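You operate a simulated robot arm through the tools that you are given. There is no shell and no other tool.

Carry out the task below with a simulated robot arm. There is one attempt and no reset: what you move stays moved.

TASK
Bend the cable under the 1 N weight till it breaks and set the log knob to the count.
Fine: red knob tight first.
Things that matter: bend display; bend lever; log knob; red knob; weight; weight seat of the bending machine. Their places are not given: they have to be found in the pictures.

It is judged by the outcome, as a careful person would: the job done as asked, and still so three seconds after it is handed in. It fails if anything else is knocked over, pushed out of place, dropped, spilled or broken.

THE ROBOT
A 5-joint arm with a two-finger parallel gripper, fixed in place. Base frame: the origin is on the floor under the middle of its stand, x ahead of it, y to its left, z up. Lengths are in mm, angles in rad, forces in N, time in s.
It reaches about 1134 mm from its shoulder. Its first joint turns from -2.601 to 2.601 rad. Payload 1.57 kg.
The TCP is the grasp point between the finger pads, 30 mm short of the fingertips. In the tool frame z runs along the fingers and y along their closing line. Largest opening 110 mm; finger width 24, thickness 12; the body of the gripper, 48 by 112 mm, starts 78 mm behind the TCP.
Orientation is that of the tool frame in the base frame, as a unit quaternion [w, x, y, z]. With the fingers straight down and closing along the base's y, the tool's x points along the base's -x, its y along +y and its z along -z.

THE INTERFACE
- The arm moves only by the tool move_arm. Its argument "commands" is a list that holds one entry, the list of rows, each a list of 7 numbers: the shift along the tool's x, y, z in m, then the turn, a rotation vector about the tool's x, y, z in degrees, then the gripper command, from -1 (shut) to 1 (fully open), values between in proportion. In form: [[[tx, ty, tz, rx, ry, rz, fingers], ...]]. A call has 1 to 20 rows; each row is the pose to reach, as a shift and turn from the pose commanded when the call began, along the tool's axes at that moment. Rows are played at 5 a second. More than 50 mm and 0.15 rad between two rows, or a gripper value outside its range, and nothing of the call is played. A pose out of reach is approached as far as the arm can. The call stops where the force on the tool passes 40 N (or 10 N more than at its start, if that is more) or the arm is blocked; 0.2 s more then pass. The fingers move at their own pace (about 72 mm/s each) and stop on an object; they squeeze with about 24 N. The grip force told is the motor's: it shows also when the fingers shut on nothing. Time passes only in rows, and 0.2 s behind the last, so rows that repeat a pose let the fingers close. The reply holds the time, the measured pose of the TCP, the force on the tool along the base axes, the opening and the grip force, in the units named above and with some noise, with the torque about the TCP (base axes, N m) and any sound that the robot's microphone picked up.
- Cameras (640 x 400 px; columns grow to the right, rows downward): "scene" is fixed at [220.7, 650.8, 1548.8]; the picture's right is [-0.42, -0.91, 0.00], its down [-0.78, 0.37, -0.50] and it looks along [0.45, -0.21, -0.87] (base axes); focal length 325 px, centre (320, 200). "wrist" rides on the gripper at [70, 16, -141] in the tool frame; the picture's right is [-0.23, 0.97, 0.00], its down [-0.85, -0.20, -0.48] and it looks along [-0.47, -0.11, 0.88] (tool axes); focal length 222 px, centre (320, 200).
- capture(camera): a new picture of that camera. The clock stands still meanwhile.
- slide_trunk(by): slides the trunk up (or, below 0, down) by that many mm; the arm rides with it, the base frame stays. It gives what a move gives, with no picture.
- probe_pixels(camera, pixels): for up to 12 pixels [column, row] of the newest picture of that camera ("zoom" is the newest enlarged one), the place [x, y, z] in the base frame of the surface seen there, good to about 2 mm. The clock stands still meanwhile.
- close_up(camera, box): a new picture of the part [left, top, right, bottom] of that camera's present view, enlarged. The clock stands still meanwhile.
- hand_in(): hands the job in; it is judged then, once.

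Leave the gripper open and the arm clear of the work at the hand-in unless told otherwise.

The tools are called by a JSON object that holds its "name" and its "arguments". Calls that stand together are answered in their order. move_arm: Moves the arm, as the interface text tells. Its arguments: {"type":"object","properties":{"commands":{"type":"array","items":{"type":"array","items":{"type":"array","items":{"type":"number"}}}}},"required":["commands"]} The other tools are called the same way: slide_trunk (by) moves the trunk up or down; capture (camera) takes a picture; probe_pixels (camera, pixels) gives the place of the surface under pixels of a picture; close_up (camera, box) takes an enlarged picture of a part of a camera's view; hand_in () hands the job in.

At the start:

```text
time: 0.0
position: [377.8, 453.0, 1185.8]
orientation: [0.0, 0.0, 1.0, 0.0]
contact_force: [-0.4, -0.5, 0.2]
wrist_torque: [-0.01, 0.01, -0.01]
grip_width: 109.7
grip_force: 0.0
trunk travel left (down, up): [-919.0, 51.0]
```

scene: 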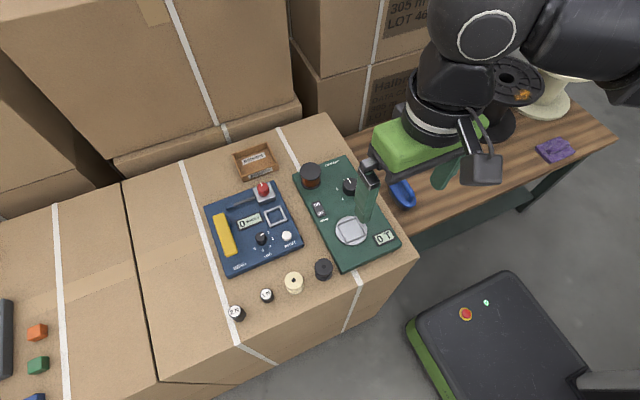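
wrist: 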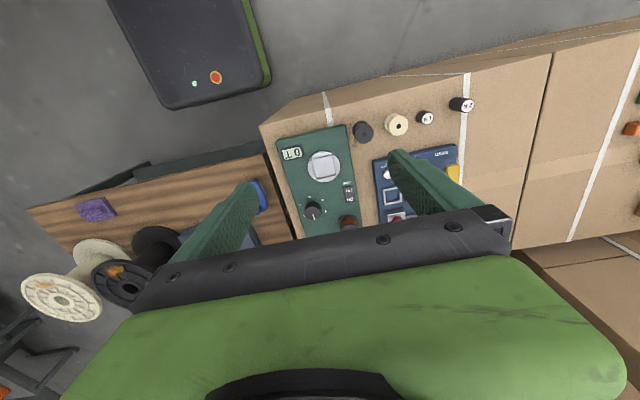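

I see a blue panel and a green panel on a carton, with small cylinders (weights) in front of them. I'll enlarge the scene around both panels to read the labels.

{"name": "close_up", "arguments": {"camera": "scene", "box": [190, 140, 310, 215]}}

{"name": "close_up", "arguments": {"camera": "scene", "box": [190, 200, 350, 330]}}

{"name": "close_up", "arguments": {"camera": "scene", "box": [285, 145, 415, 280]}}

```text
5.33 times, centred on (250, 178) of scene
```

zoom: 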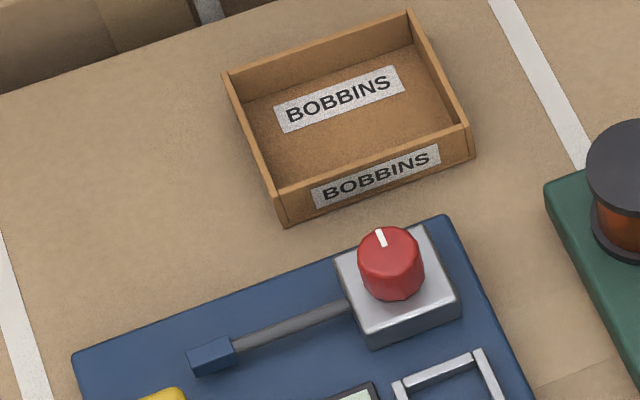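

```text
3.08 times, centred on (270, 265) of scene
```

zoom: 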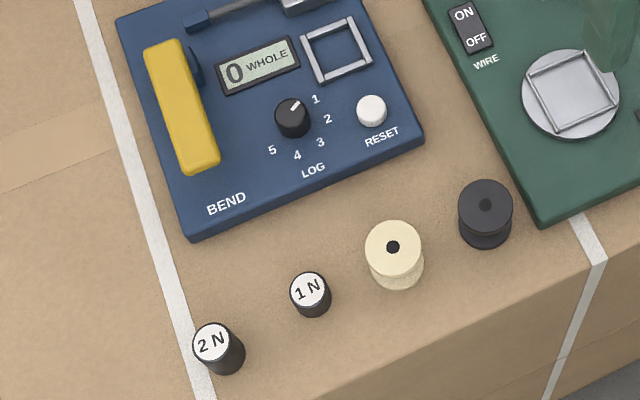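

```text
2.96 times, centred on (350, 212) of scene
```

zoom: 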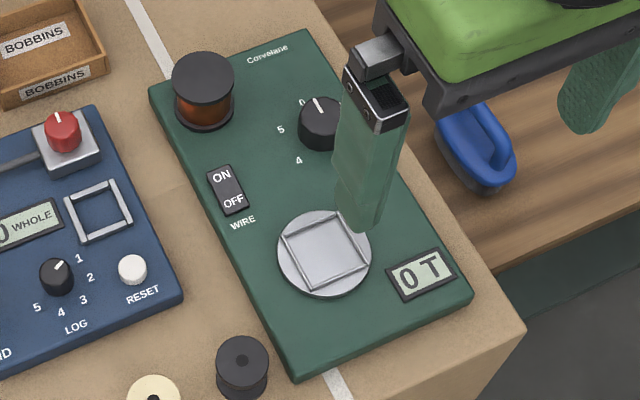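

The blue panel is the bending machine: yellow lever, display "0 WHOLE", square seat, LOG knob 1–5, RESET button and a red knob on a clamp. Next I capture a fresh scene picture and probe the main points.

{"name": "capture", "arguments": {"camera": "scene"}}

{"name": "probe_pixels", "arguments": {"camera": "scene", "pixels": [[267, 293], [237, 311], [275, 216], [262, 187], [261, 238], [286, 237], [219, 220], [229, 250], [249, 221], [240, 205], [270, 310], [290, 245]]}}

```text
taken
```

scene: 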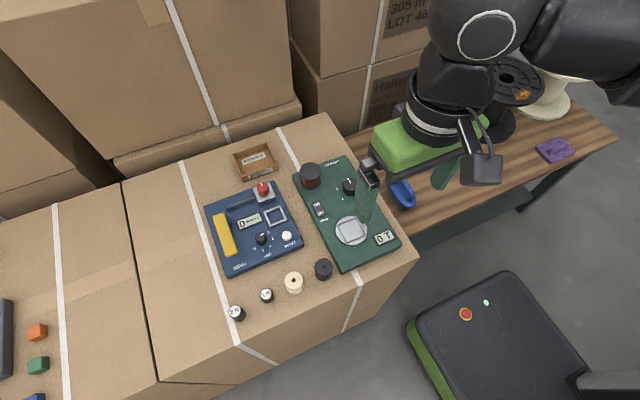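

```text
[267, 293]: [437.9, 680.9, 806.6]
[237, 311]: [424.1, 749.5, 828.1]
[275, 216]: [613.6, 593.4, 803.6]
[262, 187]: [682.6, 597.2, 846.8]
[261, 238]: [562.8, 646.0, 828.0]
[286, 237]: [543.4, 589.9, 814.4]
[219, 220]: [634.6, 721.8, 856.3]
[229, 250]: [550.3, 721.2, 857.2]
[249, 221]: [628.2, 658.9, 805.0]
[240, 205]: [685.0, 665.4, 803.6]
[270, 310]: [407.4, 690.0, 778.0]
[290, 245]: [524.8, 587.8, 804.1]
```

Before moving I want the tall cartons behind the panel and the carton edge, so I probe those in the same scene picture.

{"name": "probe_pixels", "arguments": {"camera": "scene", "pixels": [[212, 138], [295, 115], [200, 90], [140, 165], [170, 230], [380, 100], [240, 357], [413, 245], [253, 160], [310, 172], [300, 262], [293, 283]]}}

```text
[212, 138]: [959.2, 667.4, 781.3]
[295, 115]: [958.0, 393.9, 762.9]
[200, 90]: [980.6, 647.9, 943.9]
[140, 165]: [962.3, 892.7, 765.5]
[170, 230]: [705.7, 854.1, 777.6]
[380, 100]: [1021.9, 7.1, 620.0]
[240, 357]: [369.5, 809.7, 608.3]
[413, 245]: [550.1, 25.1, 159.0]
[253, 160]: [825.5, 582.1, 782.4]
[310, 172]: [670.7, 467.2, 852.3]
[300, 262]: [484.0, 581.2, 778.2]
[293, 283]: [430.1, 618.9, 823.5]
```

Carton top is at z≈778, the panel top at z≈803, and the tall boxes start at x≈960. I move the TCP to about (505, 672, 970) so the wrist camera looks over the blue panel.

{"name": "move_arm", "arguments": {"commands": [[[-0.016, 0.0274, 0.027, 0, 0, 0, 1], [-0.032, 0.0548, 0.054, 0, 0, 0, 1], [-0.048, 0.0821, 0.081, 0, 0, 0, 1], [-0.0635, 0.1095, 0.108, 0, 0, 0, 1], [-0.079, 0.137, 0.135, 0, 0, 0, 1], [-0.095, 0.164, 0.162, 0, 0, 0, 1], [-0.111, 0.192, 0.189, 0, 0, 0, 1], [-0.127, 0.219, 0.216, 0, 0, 0, 1], [-0.127, 0.219, 0.216, 0, 0, 0, 1]]]}}

{"name": "capture", "arguments": {"camera": "wrist"}}

{"name": "capture", "arguments": {"camera": "scene"}}

```text
time: 2.0
position: [504.1, 665.0, 1186.0]
orientation: [0.0, -0.001, 1.0, 0.0]
contact_force: [-0.3, 0.3, 0.4]
wrist_torque: [-0.04, 0.0, -0.01]
grip_width: 109.9
grip_force: 0.1
out of reach, approached as far as the arm can: row 1, 2, 3, 4, 5, 6, 7, 8, 9
trunk travel left (down, up): [-919.0, 51.0]
```

```text
taken
```

wrist: 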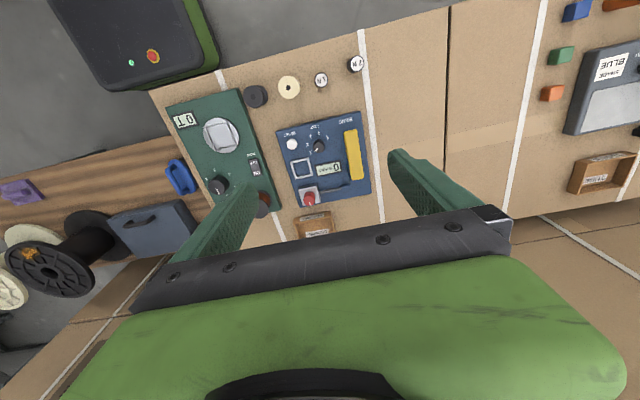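

```text
taken
```

scene: 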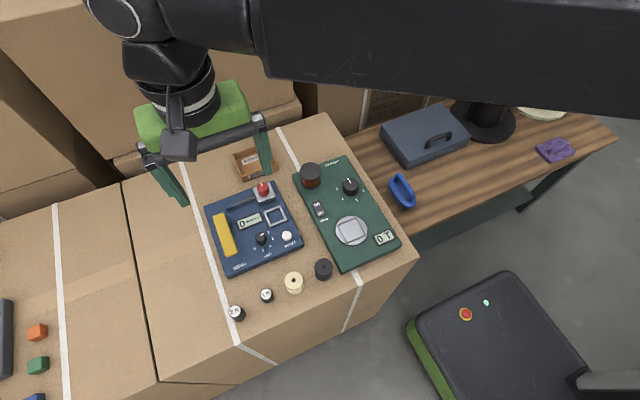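

The arm moved sideways but stayed at z = 1186, so height has to come from the trunk. I slide the trunk down 200 mm; the space under the fingers is clear down to about z 860.

{"name": "slide_trunk", "arguments": {"by": -200}}

{"name": "capture", "arguments": {"camera": "wrist"}}

{"name": "capture", "arguments": {"camera": "scene"}}

```text
time: 4.2
position: [503.7, 664.7, 985.2]
orientation: [0.0, 0.0, 1.0, 0.0]
contact_force: [0.1, -0.3, 0.1]
wrist_torque: [0.01, 0.01, 0.02]
grip_width: 109.9
grip_force: 0.1
trunk travel left (down, up): [-719.0, 251.0]
```

```text
taken
```

wrist: 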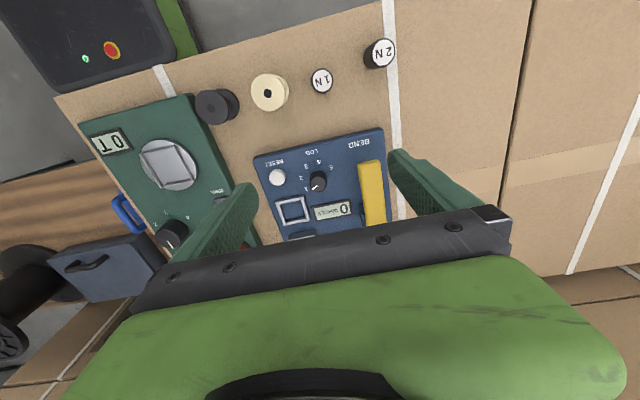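

```text
taken
```

scene: 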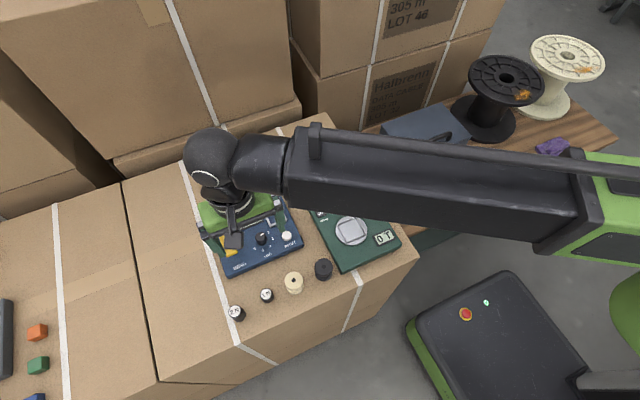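

The trunk gives the height (TCP now z 985). I enlarge the wrist view on the blue panel to understand the parts.

{"name": "close_up", "arguments": {"camera": "wrist", "box": [240, 115, 400, 245]}}

{"name": "close_up", "arguments": {"camera": "wrist", "box": [290, 30, 410, 105]}}

```text
3.08 times, centred on (320, 180) of wrist
```

zoom: 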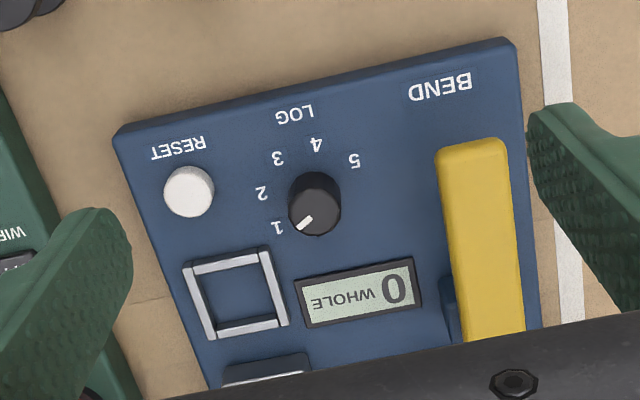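

```text
5.33 times, centred on (350, 68) of wrist
```

zoom: 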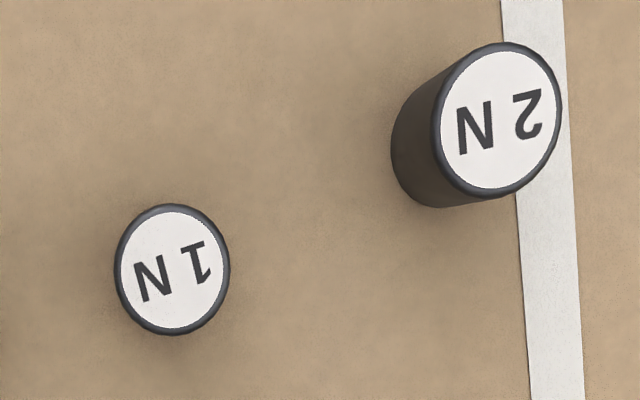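

The lever is yellow, beside "BEND"; the 1 N weight is the shorter one at wrist (321, 80). To see the red knob and the lever's pivot I shift the arm 100 mm in +x.

{"name": "move_arm", "arguments": {"commands": [[[-0.03, 0, 0, 0, 0, 0, 1], [-0.06, 0, 0, 0, 0, 0, 1], [-0.1, 0, 0, 0, 0, 0, 1], [-0.1, 0, 0, 0, 0, 0, 1]]]}}

{"name": "capture", "arguments": {"camera": "wrist"}}

{"name": "close_up", "arguments": {"camera": "wrist", "box": [240, 90, 400, 230]}}

```text
time: 5.2
position: [604.7, 663.4, 985.2]
orientation: [0.0, 0.0, 1.0, 0.0]
contact_force: [-0.1, 0.4, 0.6]
wrist_torque: [0.0, -0.01, -0.02]
grip_width: 109.8
grip_force: 0.1
trunk travel left (down, up): [-719.0, 251.0]
```

```text
taken
```

wrist: 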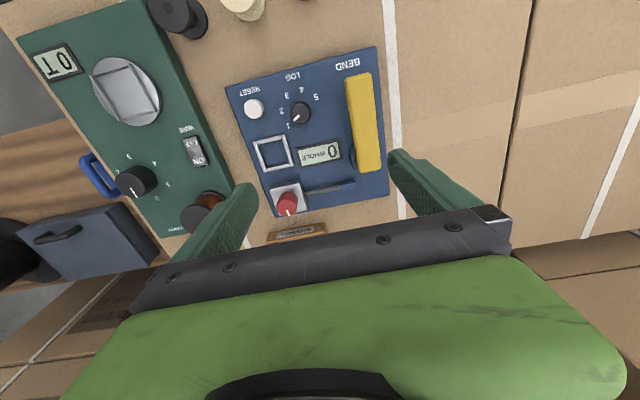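

```text
2.86 times, centred on (320, 160) of wrist
```

zoom: 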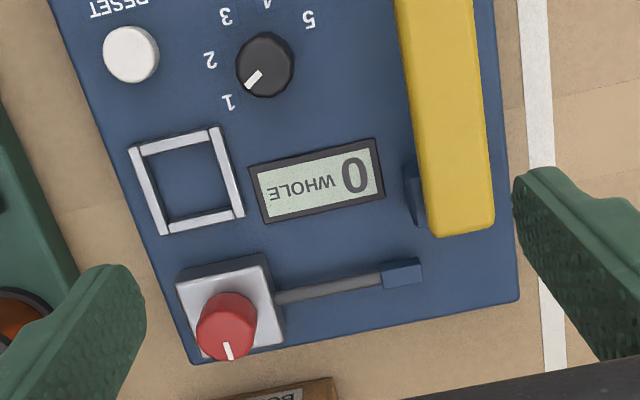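

The move was exact. I now probe the lever, its dark pivot block, the clamp with the red knob, the seat frame, display and knob in this enlarged wrist view.

{"name": "probe_pixels", "arguments": {"camera": "zoom", "pixels": [[425, 15], [440, 80], [450, 150], [458, 205], [458, 230], [485, 215], [414, 190], [412, 215], [402, 272], [330, 288], [225, 315], [250, 285]]}}

{"name": "probe_pixels", "arguments": {"camera": "zoom", "pixels": [[141, 148], [215, 132], [238, 212], [165, 228], [190, 185], [265, 60], [285, 75], [130, 50], [228, 340], [215, 280], [470, 80], [490, 280]]}}

{"name": "close_up", "arguments": {"camera": "wrist", "box": [330, 60, 400, 190]}}

```text
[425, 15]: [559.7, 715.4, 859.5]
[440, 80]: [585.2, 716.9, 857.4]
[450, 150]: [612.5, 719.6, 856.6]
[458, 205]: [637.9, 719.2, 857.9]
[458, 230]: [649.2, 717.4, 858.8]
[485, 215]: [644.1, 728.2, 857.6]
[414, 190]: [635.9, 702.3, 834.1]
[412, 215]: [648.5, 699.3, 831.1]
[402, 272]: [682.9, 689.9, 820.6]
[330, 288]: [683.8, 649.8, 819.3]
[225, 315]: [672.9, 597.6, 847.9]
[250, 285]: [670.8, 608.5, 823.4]
```

```text
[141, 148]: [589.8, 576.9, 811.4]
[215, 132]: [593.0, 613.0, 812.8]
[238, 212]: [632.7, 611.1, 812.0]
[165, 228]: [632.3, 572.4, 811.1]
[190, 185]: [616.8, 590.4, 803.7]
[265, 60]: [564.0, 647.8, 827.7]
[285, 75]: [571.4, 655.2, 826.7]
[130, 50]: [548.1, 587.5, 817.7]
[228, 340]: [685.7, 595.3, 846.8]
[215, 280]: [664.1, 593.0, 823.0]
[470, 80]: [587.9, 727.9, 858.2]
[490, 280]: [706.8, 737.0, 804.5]
```

```text
3.08 times, centred on (365, 125) of wrist
```

zoom: 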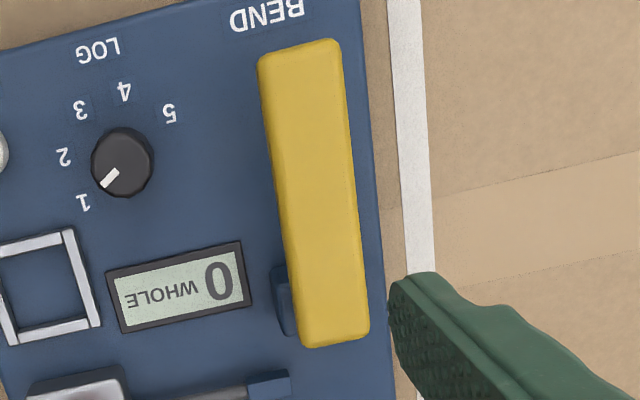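

The lever is a yellow bar, top at z≈858, from x≈540 to x≈655 at y≈718, with a pivot block at its far end (x≈645). Its near end is what gets pressed. Next I zoom on the red knob, the log knob and the seat for exact centres.

{"name": "close_up", "arguments": {"camera": "wrist", "box": [260, 175, 316, 225]}}

{"name": "probe_pixels", "arguments": {"camera": "zoom", "pixels": [[290, 260], [240, 280], [345, 280], [275, 335], [330, 335], [310, 300], [250, 310], [345, 310], [290, 215], [310, 230], [200, 180], [420, 150]]}}

```text
8.00 times, centred on (288, 200) of wrist
```

zoom: 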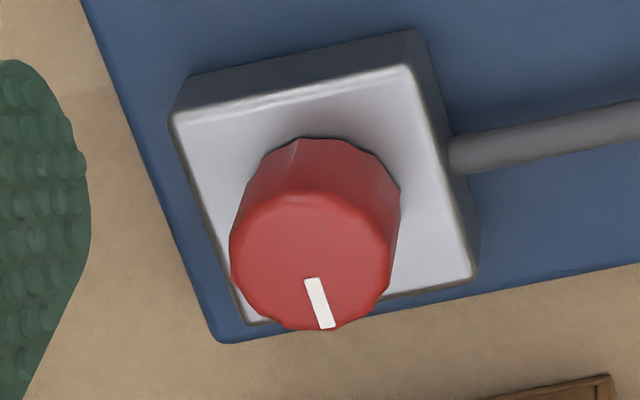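

```text
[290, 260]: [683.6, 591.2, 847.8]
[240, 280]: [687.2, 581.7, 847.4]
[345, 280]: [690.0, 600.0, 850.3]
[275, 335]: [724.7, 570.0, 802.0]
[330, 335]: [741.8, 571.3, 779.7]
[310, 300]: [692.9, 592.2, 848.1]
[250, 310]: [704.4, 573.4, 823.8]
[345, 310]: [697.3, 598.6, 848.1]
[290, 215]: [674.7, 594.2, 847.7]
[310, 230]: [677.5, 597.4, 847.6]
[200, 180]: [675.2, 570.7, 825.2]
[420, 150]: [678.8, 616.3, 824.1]
```

The red knob's centre is about (684, 595.5), top z 848, about 30 mm across, its white mark pointing to +x; the block under it tops at z 824. I move above it with the fingers narrowed to about 60 mm.

{"name": "move_arm", "arguments": {"commands": [[[-0.02, -0.017, 0, 0, 0, 0, 0.1], [-0.04, -0.034, 0, 0, 0, 0, 0.1], [-0.06, -0.051, 0, 0, 0, 0, 0.1], [-0.0793, -0.0679, 0, 0, 0, 0, 0.1], [-0.0793, -0.0679, 0, 0, 0, 0, 0.1]]]}}

{"name": "capture", "arguments": {"camera": "wrist"}}

{"name": "capture", "arguments": {"camera": "scene"}}

```text
time: 6.4
position: [684.0, 596.6, 985.3]
orientation: [0.0, -0.001, 1.0, -0.001]
contact_force: [-0.3, -0.4, -0.2]
wrist_torque: [0.01, 0.02, -0.02]
grip_width: 60.6
grip_force: 0.1
trunk travel left (down, up): [-719.0, 251.0]
```

```text
taken
```

wrist: 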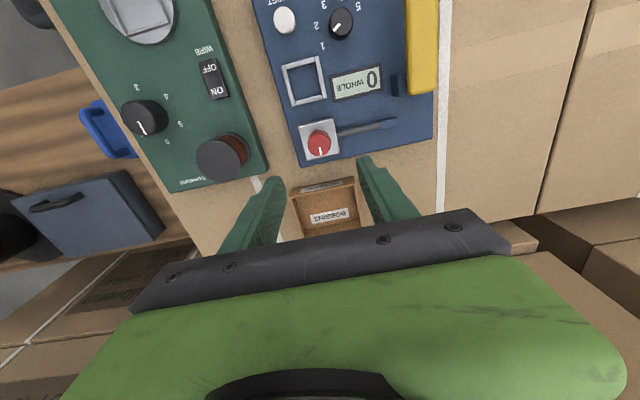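

```text
taken
```

scene: 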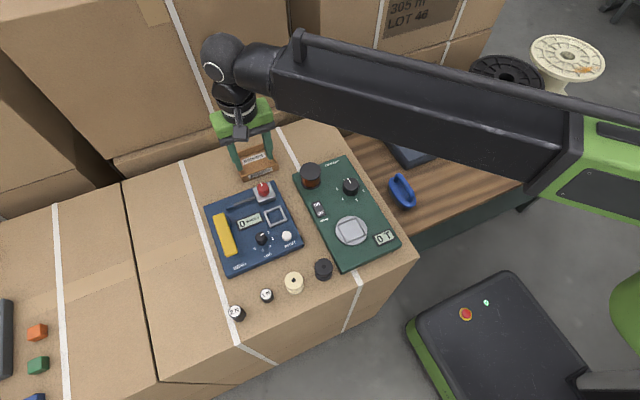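

Now both cameras see the panel. I check the red knob centre once more with the scene camera (around pixel (262, 188)), and the seat, log knob and lever.

{"name": "close_up", "arguments": {"camera": "scene", "box": [245, 172, 285, 204]}}

{"name": "probe_pixels", "arguments": {"camera": "zoom", "pixels": [[250, 160], [290, 160], [330, 160], [285, 135], [285, 190], [250, 190], [325, 190]]}}

{"name": "close_up", "arguments": {"camera": "wrist", "box": [295, 110, 345, 165]}}

```text
12.50 times, centred on (265, 188) of scene
```

zoom: 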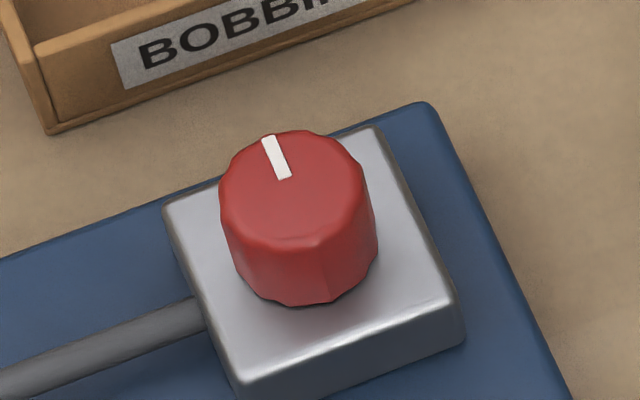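

```text
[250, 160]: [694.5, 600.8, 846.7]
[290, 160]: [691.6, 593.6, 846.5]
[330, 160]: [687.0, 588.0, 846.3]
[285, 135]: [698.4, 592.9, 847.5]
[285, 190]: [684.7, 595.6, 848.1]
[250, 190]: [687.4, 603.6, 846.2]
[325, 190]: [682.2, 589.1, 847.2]
```

```text
7.27 times, centred on (320, 138) of wrist
```

zoom: 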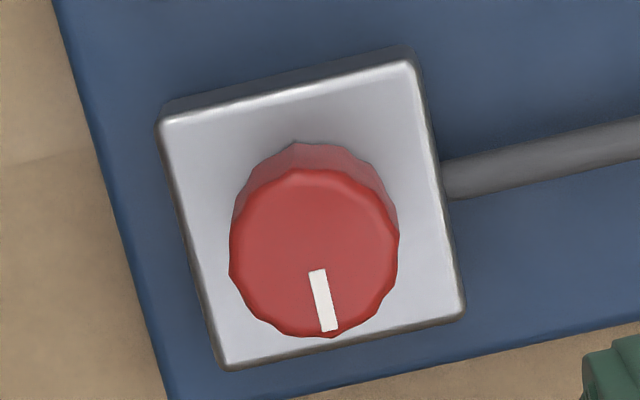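

The knob centre agrees at (684.5, 595). To have plenty of clockwise travel, I first turn the open gripper 72° counter-clockwise while still high above.

{"name": "move_arm", "arguments": {"commands": [[[0, 0, 0, 0, 0, -8, 0.1], [0, 0, 0, 0, 0, -16, 0.1], [0, 0, 0, 0, 0, -24, 0.1], [0, 0, 0, 0, 0, -32, 0.1], [0, 0, 0, 0, 0, -40, 0.1], [0, 0, 0, 0, 0, -48, 0.1], [0, 0, 0, 0, 0, -56, 0.1], [0, 0, 0, 0, 0, -64, 0.1], [0, 0, 0, 0, 0, -72, 0.1], [0, 0, 0, 0, 0, -72, 0.1]]]}}

```text
time: 8.6
position: [682.8, 596.2, 985.4]
orientation: [0.0, -0.588, 0.809, 0.0]
contact_force: [-0.4, 0.0, -1.0]
wrist_torque: [-0.01, 0.0, 0.05]
grip_width: 60.3
grip_force: 0.1
trunk travel left (down, up): [-719.0, 251.0]
```

Turned as wanted. Now I lower the trunk 125 mm so the fingertips come to about z 830, either side of the red knob.

{"name": "slide_trunk", "arguments": {"by": -100}}

{"name": "capture", "arguments": {"camera": "scene"}}

{"name": "close_up", "arguments": {"camera": "scene", "box": [210, 140, 310, 210]}}

```text
time: 9.9
position: [682.7, 596.7, 886.3]
orientation: [-0.001, -0.588, 0.809, 0.0]
contact_force: [0.1, -0.2, 0.3]
wrist_torque: [0.0, -0.01, -0.01]
grip_width: 60.8
grip_force: 0.0
trunk travel left (down, up): [-619.0, 351.0]
```

```text
taken
```

scene: 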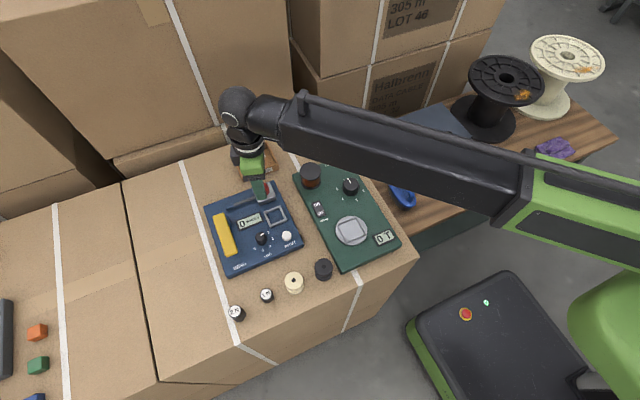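

```text
5.71 times, centred on (260, 175) of scene
```

zoom: 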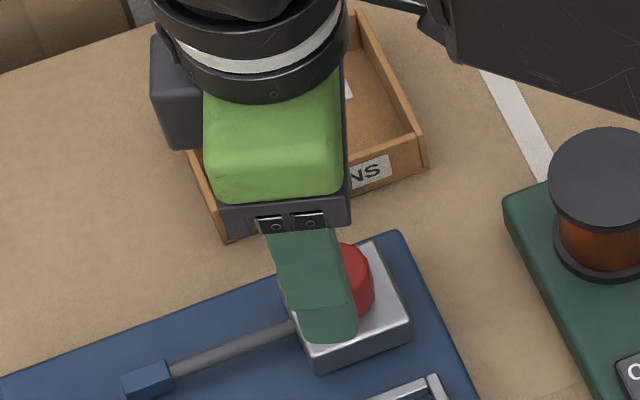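

The fingers straddle the red knob, all clear. I lower another 27 mm.

{"name": "slide_trunk", "arguments": {"by": -27}}

```text
time: 10.6
position: [684.3, 596.2, 858.8]
orientation: [0.0, -0.587, 0.809, -0.001]
contact_force: [-1.0, -0.1, -0.7]
wrist_torque: [-0.02, 0.02, -0.01]
grip_width: 60.6
grip_force: 0.0
trunk travel left (down, up): [-592.0, 378.0]
```

No contact, tips at about z 829. I close the fingers on the red knob.

{"name": "move_arm", "arguments": {"commands": [[[0, 0, 0, 0, 0, 0, -1], [0, 0, 0, 0, 0, 0, -1], [0, 0, 0, 0, 0, 0, -1], [0, 0, 0, 0, 0, 0, -1]]]}}

```text
time: 11.6
position: [685.2, 595.0, 858.2]
orientation: [0.001, -0.587, 0.81, -0.001]
contact_force: [18.2, -2.7, 7.3]
wrist_torque: [-0.3, -0.59, -0.02]
grip_width: 29.1
grip_force: 39.2
trunk travel left (down, up): [-592.0, 378.0]
```

Gripped at 29 mm, with about 18 N sideways in +x, so the grip is slightly off centre. I ease the tool about 1 mm towards +x to relieve it.

{"name": "move_arm", "arguments": {"commands": [[[0, -0.0007, 0, 0, 0, 0, -1], [0, -0.0014, 0, 0, 0, 0, -1], [0, -0.0014, 0, 0, 0, 0, -1]]]}}

```text
time: 12.4
position: [685.1, 594.8, 858.0]
orientation: [0.0, -0.589, 0.808, 0.0]
contact_force: [16.9, -0.5, 8.9]
wrist_torque: [-0.06, -0.49, 0.02]
grip_width: 29.2
grip_force: 38.8
trunk travel left (down, up): [-592.0, 378.0]
```

Force only changed a little (17 N), still below the limit. I now turn clockwise (as seen from above) to tighten: 80° in 8° rows.

{"name": "move_arm", "arguments": {"commands": [[[0, 0, 0, 0, 0, 8, -1], [0, 0, 0, 0, 0, 16, -1], [0, 0, 0, 0, 0, 24, -1], [0, 0, 0, 0, 0, 32, -1], [0, 0, 0, 0, 0, 40, -1], [0, 0, 0, 0, 0, 40, -1]]]}}

```text
time: 13.8
position: [685.4, 595.2, 857.9]
orientation: [0.0, -0.275, 0.962, 0.0]
contact_force: [16.5, -2.6, 6.8]
wrist_torque: [0.14, -0.91, 0.02]
grip_width: 29.4
grip_force: 38.8
trunk travel left (down, up): [-592.0, 378.0]
```

It turned 40° with no twist resistance so far (0.02 N m). I keep turning clockwise another 72°.

{"name": "move_arm", "arguments": {"commands": [[[0, 0, 0, 0, 0, 8, -1], [0, 0, 0, 0, 0, 16, -1], [0, 0, 0, 0, 0, 24, -1], [0, 0, 0, 0, 0, 32, -1], [0, 0, 0, 0, 0, 40, -1], [0, 0, 0, 0, 0, 48, -1], [0, 0, 0, 0, 0, 56, -1], [0, 0, 0, 0, 0, 64, -1], [0, 0, 0, 0, 0, 72, -1], [0, 0, 0, 0, 0, 72, -1]]]}}

{"name": "capture", "arguments": {"camera": "wrist"}}

{"name": "capture", "arguments": {"camera": "scene"}}

```text
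time: 16.0
position: [682.8, 597.1, 858.3]
orientation: [-0.001, 0.342, 0.94, -0.001]
contact_force: [-9.4, -3.8, -4.4]
wrist_torque: [0.06, 0.48, 0.18]
grip_width: 29.2
grip_force: 38.9
trunk travel left (down, up): [-592.0, 378.0]
```

```text
taken
```

wrist: 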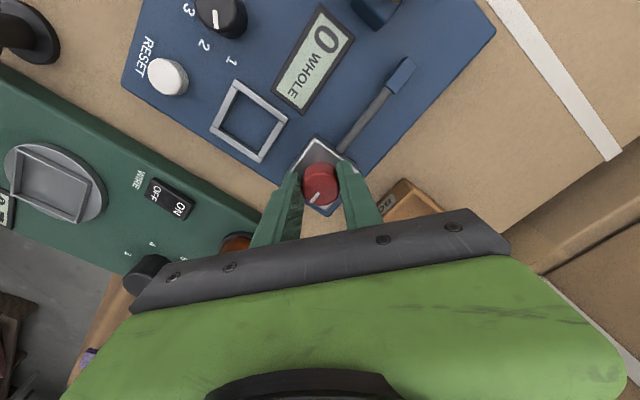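

```text
taken
```

scene: 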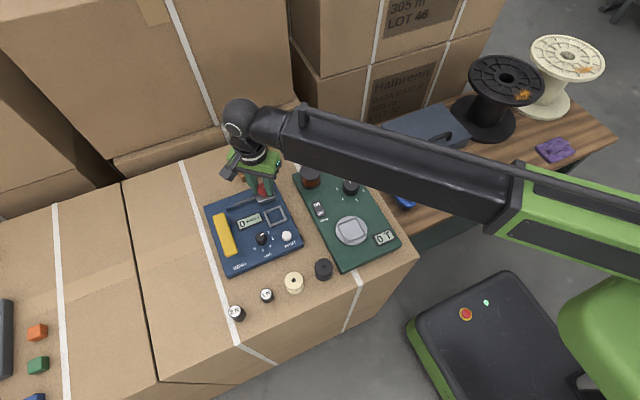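

There is now 0.18 N m against the turn. I zoom on the knob to see where its white mark stands.

{"name": "close_up", "arguments": {"camera": "wrist", "box": [280, 125, 360, 215]}}

{"name": "close_up", "arguments": {"camera": "scene", "box": [235, 165, 295, 215]}}

```text
4.44 times, centred on (320, 170) of wrist
```

zoom: 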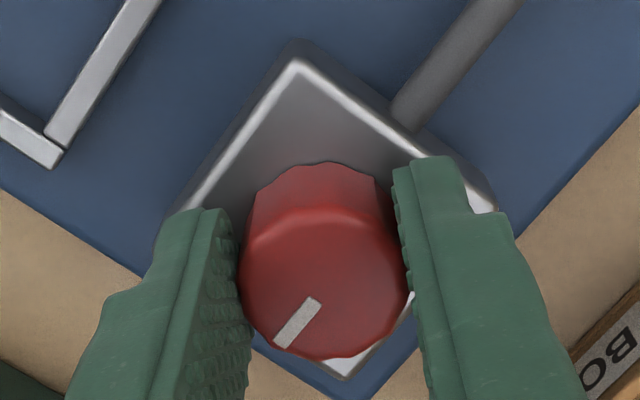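

```text
8.00 times, centred on (265, 190) of scene
```

zoom: 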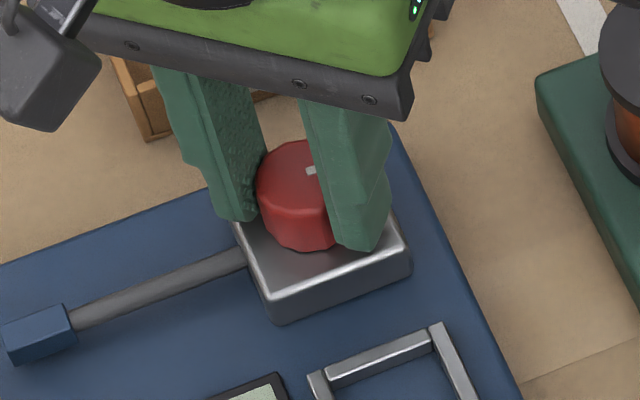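

The mark has turned from +x to −y, about a quarter turn clockwise, while the tool turned 112°, so it may be against its stop. I turn another 24° and watch the twist and the mark.

{"name": "move_arm", "arguments": {"commands": [[[0, 0, 0, 0, 0, 6, -1], [0, 0, 0, 0, 0, 12, -1], [0, 0, 0, 0, 0, 18, -1], [0, 0, 0, 0, 0, 24, -1]]]}}

{"name": "close_up", "arguments": {"camera": "wrist", "box": [280, 125, 360, 215]}}

{"name": "close_up", "arguments": {"camera": "scene", "box": [235, 165, 295, 215]}}

```text
time: 17.0
position: [683.9, 595.6, 859.2]
orientation: [0.0, 0.529, 0.848, 0.001]
contact_force: [-3.4, -3.8, 2.1]
wrist_torque: [-0.04, 0.16, 0.54]
grip_width: 29.1
grip_force: 38.9
trunk travel left (down, up): [-592.0, 378.0]
```

```text
4.44 times, centred on (320, 170) of wrist
```

zoom: 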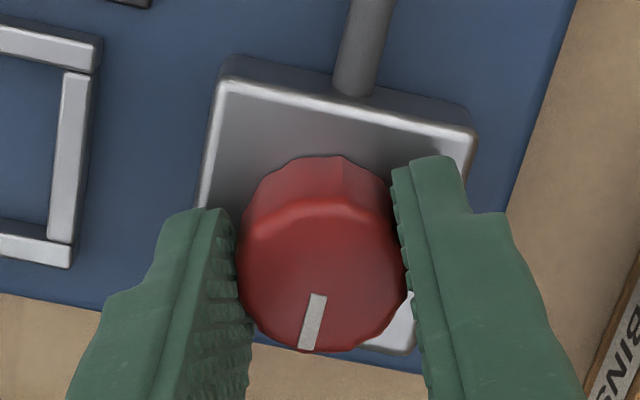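

```text
8.00 times, centred on (265, 190) of scene
```

zoom: 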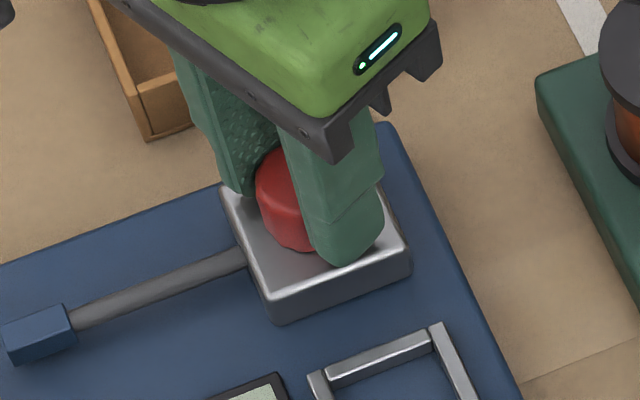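

The mark still points to −y while the fingers slipped round it with 0.54 N m: the red knob is tight at its stop. I open the fingers to 60 mm to release it, then will lift.

{"name": "move_arm", "arguments": {"commands": [[[0, 0, 0, 0, 0, 0, 0.1], [0, 0, 0, 0, 0, 0, 0.1], [0, 0, 0, 0, 0, 0, 0.1]]]}}

{"name": "slide_trunk", "arguments": {"by": 122}}

{"name": "capture", "arguments": {"camera": "scene"}}

{"name": "close_up", "arguments": {"camera": "scene", "box": [195, 165, 315, 280]}}

```text
time: 17.8
position: [684.2, 596.6, 857.8]
orientation: [-0.001, 0.53, 0.848, 0.0]
contact_force: [0.6, 1.0, 0.0]
wrist_torque: [-0.01, -0.01, 0.01]
grip_width: 60.5
grip_force: 0.1
trunk travel left (down, up): [-592.0, 378.0]
```

```text
time: 19.4
position: [683.4, 596.8, 979.9]
orientation: [0.0, 0.53, 0.848, -0.001]
contact_force: [-0.2, -0.1, -0.6]
wrist_torque: [-0.03, 0.04, 0.01]
grip_width: 60.2
grip_force: 0.0
trunk travel left (down, up): [-714.0, 256.0]
```

```text
taken
```

scene: 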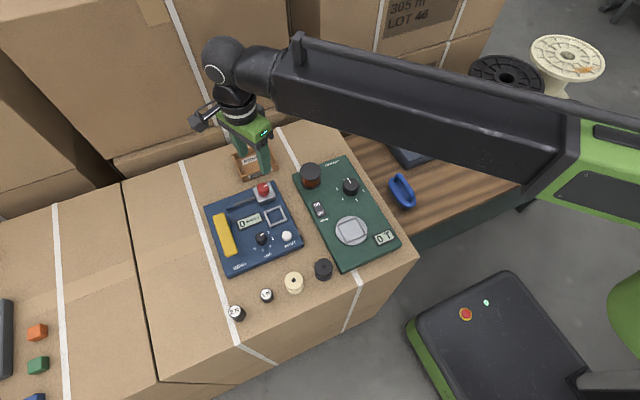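

```text
3.48 times, centred on (255, 222) of scene
```

zoom: 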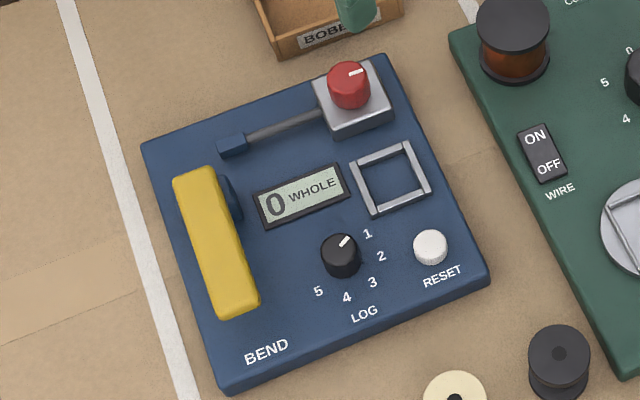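

The red knob's mark stayed at −y; the display still reads "0 WHOLE". Next comes the 1 N weight at scene (267, 295); I zoom on it for its centre.

{"name": "close_up", "arguments": {"camera": "scene", "box": [247, 275, 287, 310]}}

{"name": "probe_pixels", "arguments": {"camera": "zoom", "pixels": [[320, 190], [290, 190], [350, 190], [320, 170], [320, 210], [320, 240], [330, 280], [260, 190], [390, 190]]}}

{"name": "close_up", "arguments": {"camera": "scene", "box": [262, 200, 292, 230]}}

```text
11.43 times, centred on (267, 292) of scene
```

zoom: 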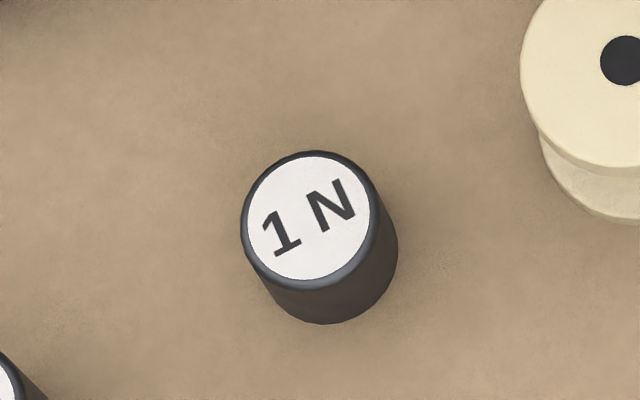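

```text
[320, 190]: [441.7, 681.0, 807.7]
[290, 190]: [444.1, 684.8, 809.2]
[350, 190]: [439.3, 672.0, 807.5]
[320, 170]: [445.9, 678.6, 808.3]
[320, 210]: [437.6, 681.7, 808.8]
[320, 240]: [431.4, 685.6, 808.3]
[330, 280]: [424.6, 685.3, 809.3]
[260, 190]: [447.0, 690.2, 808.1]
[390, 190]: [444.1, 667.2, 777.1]
```

```text
13.33 times, centred on (277, 215) of scene
```

zoom: 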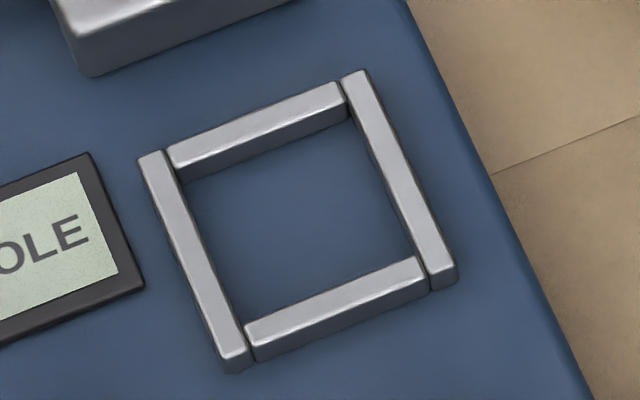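

The weight is about 30 mm across and 30 mm high, centred near (437, 684). I probe the seat frame's corners in this zoom to find its centre and inner size.

{"name": "probe_pixels", "arguments": {"camera": "zoom", "pixels": [[150, 160], [355, 80], [440, 265], [235, 345], [195, 200], [345, 130], [405, 245], [250, 315], [297, 218], [260, 128], [395, 170], [195, 255]]}}

{"name": "close_up", "arguments": {"camera": "wrist", "box": [200, 0, 400, 125]}}

```text
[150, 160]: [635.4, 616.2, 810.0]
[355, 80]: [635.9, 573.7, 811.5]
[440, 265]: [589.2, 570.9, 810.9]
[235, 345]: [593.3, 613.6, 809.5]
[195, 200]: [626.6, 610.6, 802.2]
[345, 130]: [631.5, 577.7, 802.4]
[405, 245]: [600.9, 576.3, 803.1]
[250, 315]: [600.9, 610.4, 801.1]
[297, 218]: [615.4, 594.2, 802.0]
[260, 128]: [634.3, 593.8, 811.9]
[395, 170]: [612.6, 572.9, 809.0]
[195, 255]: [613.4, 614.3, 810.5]
```

```text
3.20 times, centred on (300, 62) of wrist
```

zoom: 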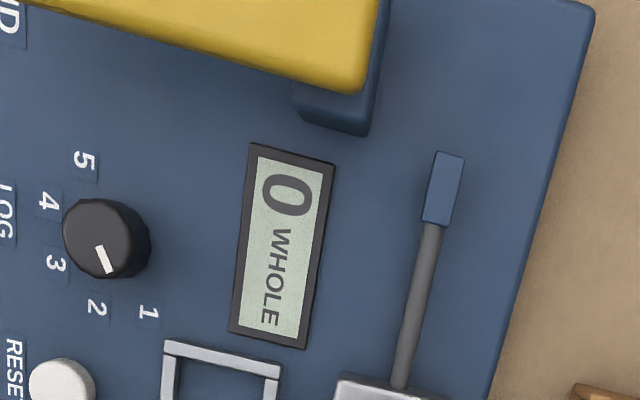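

Seat centre ≈ (613, 593.6), inner width about 38 mm, rails to z 811; the 30 mm weight fits. I move above the weight at (437, 684) and turn 26° more so the fingers close along x, away from the 2 N weight and the bobbin on either side.

{"name": "move_arm", "arguments": {"commands": [[[0.0267, -0.0263, 0, 0, 0, 3.7, 0.1], [0.0534, -0.0526, 0, 0, 0, 7.4, 0.1], [0.08, -0.0789, 0, 0, 0, 11.1, 0.1], [0.1067, -0.1051, 0, 0, 0, 14.8, 0.1], [0.1334, -0.1314, 0, 0, 0, 18.6, 0.1], [0.1601, -0.1577, 0, 0, 0, 22.3, 0.1], [0.1868, -0.184, 0, 0, 0, 26, 0.1], [0.1868, -0.184, 0, 0, 0, 26, 0.1]]]}}

{"name": "capture", "arguments": {"camera": "scene"}}

{"name": "capture", "arguments": {"camera": "wrist"}}

```text
time: 21.1
position: [437.3, 682.7, 981.3]
orientation: [0.0, 0.707, 0.707, -0.001]
contact_force: [0.3, -0.4, -0.1]
wrist_torque: [0.01, 0.03, 0.01]
grip_width: 60.5
grip_force: 0.0
trunk travel left (down, up): [-714.0, 256.0]
```

```text
taken
```

scene: 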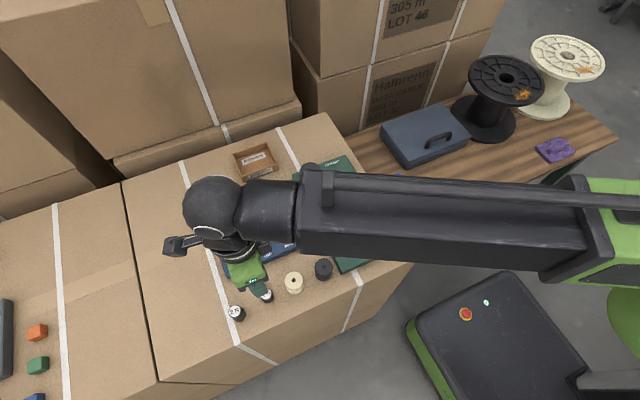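

```text
taken
```

wrist: 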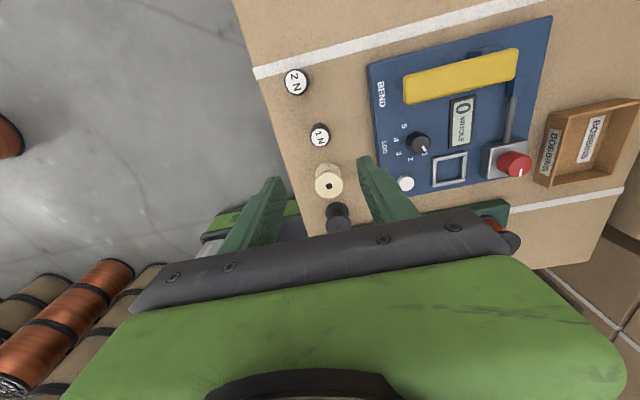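

The weight sits at wrist (320, 138). I check its centre in a wrist zoom before lowering.

{"name": "close_up", "arguments": {"camera": "wrist", "box": [290, 115, 350, 160]}}

{"name": "probe_pixels", "arguments": {"camera": "zoom", "pixels": [[318, 190], [250, 190], [385, 190], [318, 130], [318, 250], [318, 160], [318, 220]]}}

```text
8.89 times, centred on (320, 138) of wrist
```

zoom: 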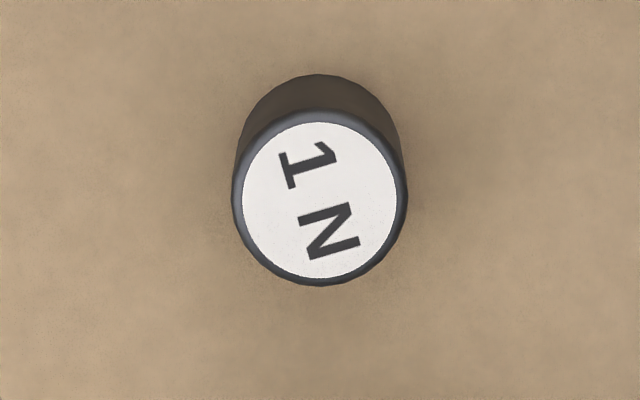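

```text
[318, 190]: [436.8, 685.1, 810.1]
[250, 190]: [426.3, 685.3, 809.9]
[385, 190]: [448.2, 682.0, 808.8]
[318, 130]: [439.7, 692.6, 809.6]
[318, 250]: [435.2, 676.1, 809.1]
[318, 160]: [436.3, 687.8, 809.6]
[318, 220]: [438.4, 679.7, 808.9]
```

Weight centre ≈ (437.2, 683.3), right under the TCP. I lower 130 mm, then check.

{"name": "slide_trunk", "arguments": {"by": -125}}

{"name": "capture", "arguments": {"camera": "wrist"}}

{"name": "capture", "arguments": {"camera": "scene"}}

```text
time: 22.7
position: [437.9, 683.4, 856.4]
orientation: [0.0, 0.707, 0.707, 0.0]
contact_force: [0.5, -0.4, 0.1]
wrist_torque: [0.03, 0.01, 0.05]
grip_width: 60.6
grip_force: 0.0
trunk travel left (down, up): [-589.0, 381.0]
```

```text
taken
```

wrist: 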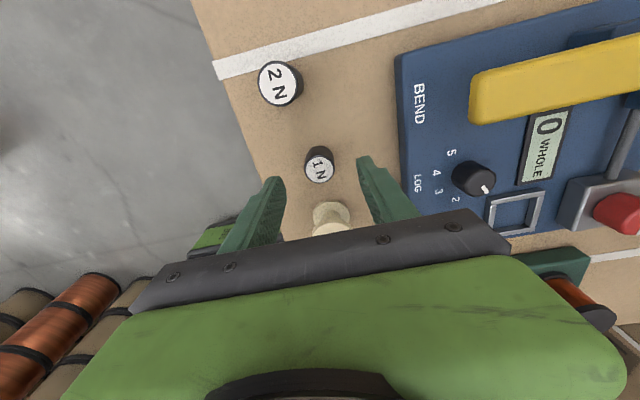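

```text
taken
```

scene: 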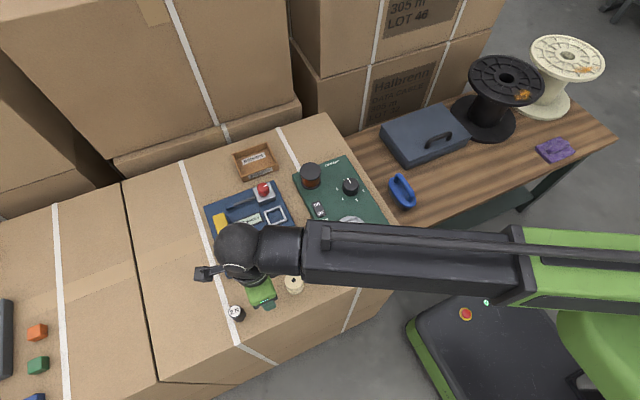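

Clear. I lower the last 35 mm to TCP z ≈ 821 (tips ≈ 791, above the carton top at 778).

{"name": "slide_trunk", "arguments": {"by": -35}}

{"name": "move_arm", "arguments": {"commands": [[[0, 0, 0, 0, 0, 0, -0.5], [0, 0, 0, 0, 0, 0, -1], [0, 0, 0, 0, 0, 0, -1], [0, 0, 0, 0, 0, 0, -1], [0, 0, 0, 0, 0, 0, -1]]]}}

```text
time: 23.5
position: [437.2, 681.8, 820.6]
orientation: [0.0, 0.707, 0.707, 0.0]
contact_force: [-0.3, 0.7, 0.7]
wrist_torque: [0.03, 0.03, -0.02]
grip_width: 60.4
grip_force: 0.1
trunk travel left (down, up): [-554.0, 416.0]
```

```text
time: 24.7
position: [437.1, 682.6, 820.6]
orientation: [0.0, 0.707, 0.707, 0.0]
contact_force: [-1.7, -1.1, 0.4]
wrist_torque: [-0.03, -0.01, -0.03]
grip_width: 26.8
grip_force: 24.0
trunk travel left (down, up): [-554.0, 416.0]
```

The weight is gripped (26.8 mm). I lift 100 mm.

{"name": "slide_trunk", "arguments": {"by": 100}}

{"name": "capture", "arguments": {"camera": "wrist"}}

```text
time: 26.0
position: [438.6, 681.8, 920.1]
orientation: [0.001, 0.708, 0.706, 0.0]
contact_force: [-0.2, 0.3, -1.9]
wrist_torque: [0.01, 0.0, 0.03]
grip_width: 26.6
grip_force: 24.0
trunk travel left (down, up): [-654.0, 316.0]
```

```text
taken
```

wrist: 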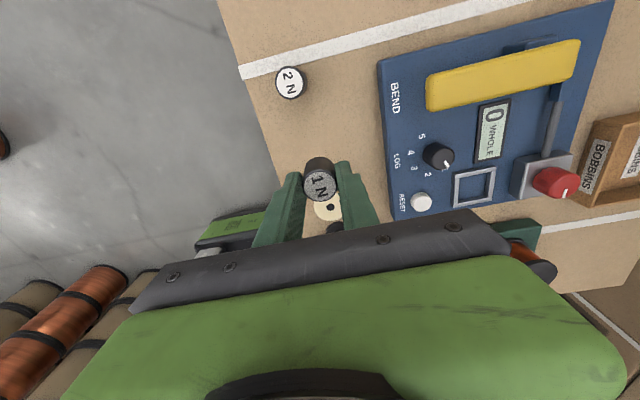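

The weight hangs upright in the grip. I carry it to above the seat at (613, 593).

{"name": "move_arm", "arguments": {"commands": [[[-0.0179, 0.0351, 0, 0, 0, 0, -1], [-0.0358, 0.0702, 0, 0, 0, 0, -1], [-0.0537, 0.1054, 0, 0, 0, 0, -1], [-0.0716, 0.1405, 0, 0, 0, 0, -1], [-0.0895, 0.1756, 0, 0, 0, 0, -1], [-0.0895, 0.1756, 0, 0, 0, 0, -1]]]}}

{"name": "capture", "arguments": {"camera": "wrist"}}

{"name": "capture", "arguments": {"camera": "scene"}}

```text
time: 27.4
position: [613.3, 592.8, 920.6]
orientation: [0.0, 0.707, 0.707, 0.0]
contact_force: [0.1, 0.1, -0.2]
wrist_torque: [-0.01, 0.01, -0.02]
grip_width: 26.6
grip_force: 23.6
trunk travel left (down, up): [-654.0, 316.0]
```

```text
taken
```

wrist: 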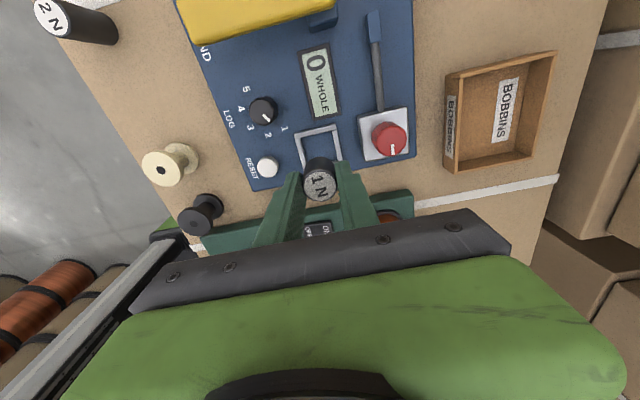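

```text
taken
```

scene: 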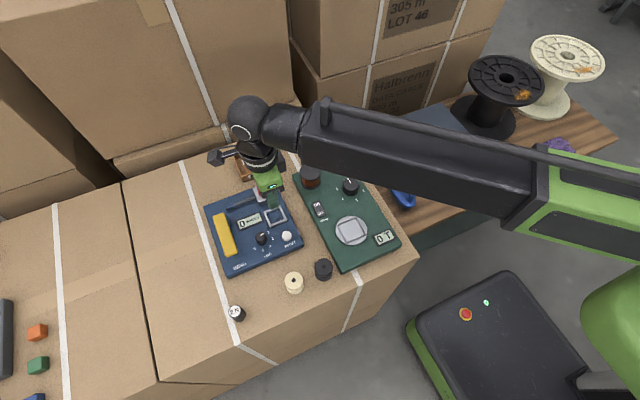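

Over the seat. The weight's bottom is at about z 877; I lower 55 mm and check alignment with the frame.

{"name": "slide_trunk", "arguments": {"by": -55}}

{"name": "close_up", "arguments": {"camera": "wrist", "box": [260, 110, 380, 210]}}

{"name": "close_up", "arguments": {"camera": "scene", "box": [245, 180, 305, 240]}}

```text
time: 28.4
position: [611.4, 592.1, 865.6]
orientation: [-0.001, 0.707, 0.707, 0.0]
contact_force: [0.2, 1.0, -0.6]
wrist_torque: [0.0, 0.0, 0.03]
grip_width: 26.7
grip_force: 23.8
trunk travel left (down, up): [-599.0, 371.0]
```

```text
4.00 times, centred on (320, 160) of wrist
```

zoom: 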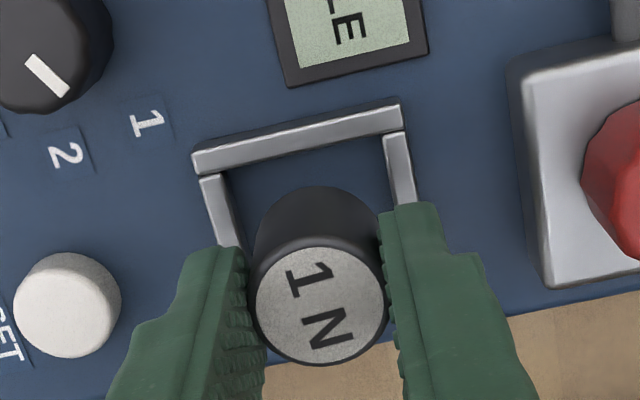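

```text
6.67 times, centred on (275, 210) of scene
```

zoom: 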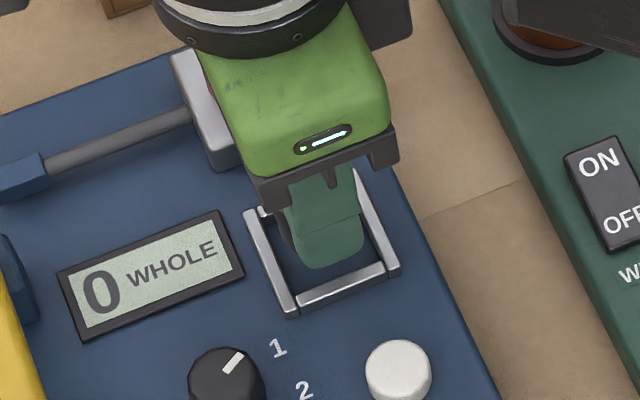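

The weight hangs just above the frame. I probe the top of the weight to compare its centre with the seat centre (613, 593.6).

{"name": "close_up", "arguments": {"camera": "wrist", "box": [290, 130, 370, 205]}}

{"name": "probe_pixels", "arguments": {"camera": "zoom", "pixels": [[285, 260], [260, 300], [330, 300], [285, 230], [285, 330], [300, 370]]}}

```text
5.33 times, centred on (330, 168) of wrist
```

zoom: 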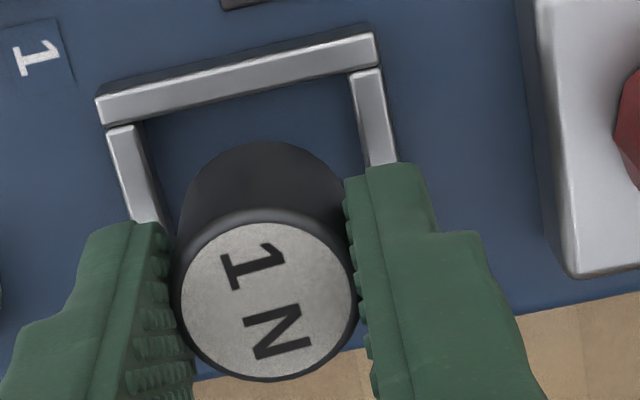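

```text
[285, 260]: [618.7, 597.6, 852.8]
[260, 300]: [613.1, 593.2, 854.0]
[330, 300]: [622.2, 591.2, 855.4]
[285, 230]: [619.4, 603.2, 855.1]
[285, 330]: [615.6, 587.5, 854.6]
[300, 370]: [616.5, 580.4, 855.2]
```

The weight's centre is (614, 593.7), well on the seat centre. Its bottom is about 20 mm above the panel; I lower 17 mm, then feel for contact in small steps.

{"name": "slide_trunk", "arguments": {"by": -17}}

{"name": "slide_trunk", "arguments": {"by": -1.5}}

```text
time: 29.0
position: [613.4, 592.7, 848.4]
orientation: [0.0, 0.707, 0.707, 0.0]
contact_force: [-0.1, 0.7, -1.1]
wrist_torque: [-0.01, -0.05, -0.01]
grip_width: 26.9
grip_force: 24.4
trunk travel left (down, up): [-582.0, 388.0]
```

```text
time: 29.5
position: [613.5, 593.4, 846.7]
orientation: [0.0, 0.707, 0.708, 0.0]
contact_force: [-0.7, -0.2, -0.9]
wrist_torque: [0.01, 0.0, -0.02]
grip_width: 27.2
grip_force: 24.5
trunk travel left (down, up): [-580.0, 390.0]
```

Still only about 1 N (the weight itself). One more millimetre.

{"name": "slide_trunk", "arguments": {"by": -1}}

```text
time: 30.0
position: [613.7, 592.8, 845.2]
orientation: [0.001, 0.707, 0.707, 0.0]
contact_force: [0.6, 0.4, -1.8]
wrist_torque: [-0.01, -0.01, -0.02]
grip_width: 26.7
grip_force: 24.1
trunk travel left (down, up): [-579.0, 391.0]
```

{"name": "slide_trunk", "arguments": {"by": -1}}

```text
time: 30.5
position: [612.7, 591.4, 845.6]
orientation: [0.0, 0.707, 0.708, 0.0]
contact_force: [1.0, 1.5, 5.9]
wrist_torque: [0.06, -0.05, -0.05]
grip_width: 27.2
grip_force: 24.4
trunk travel left (down, up): [-578.0, 392.0]
```

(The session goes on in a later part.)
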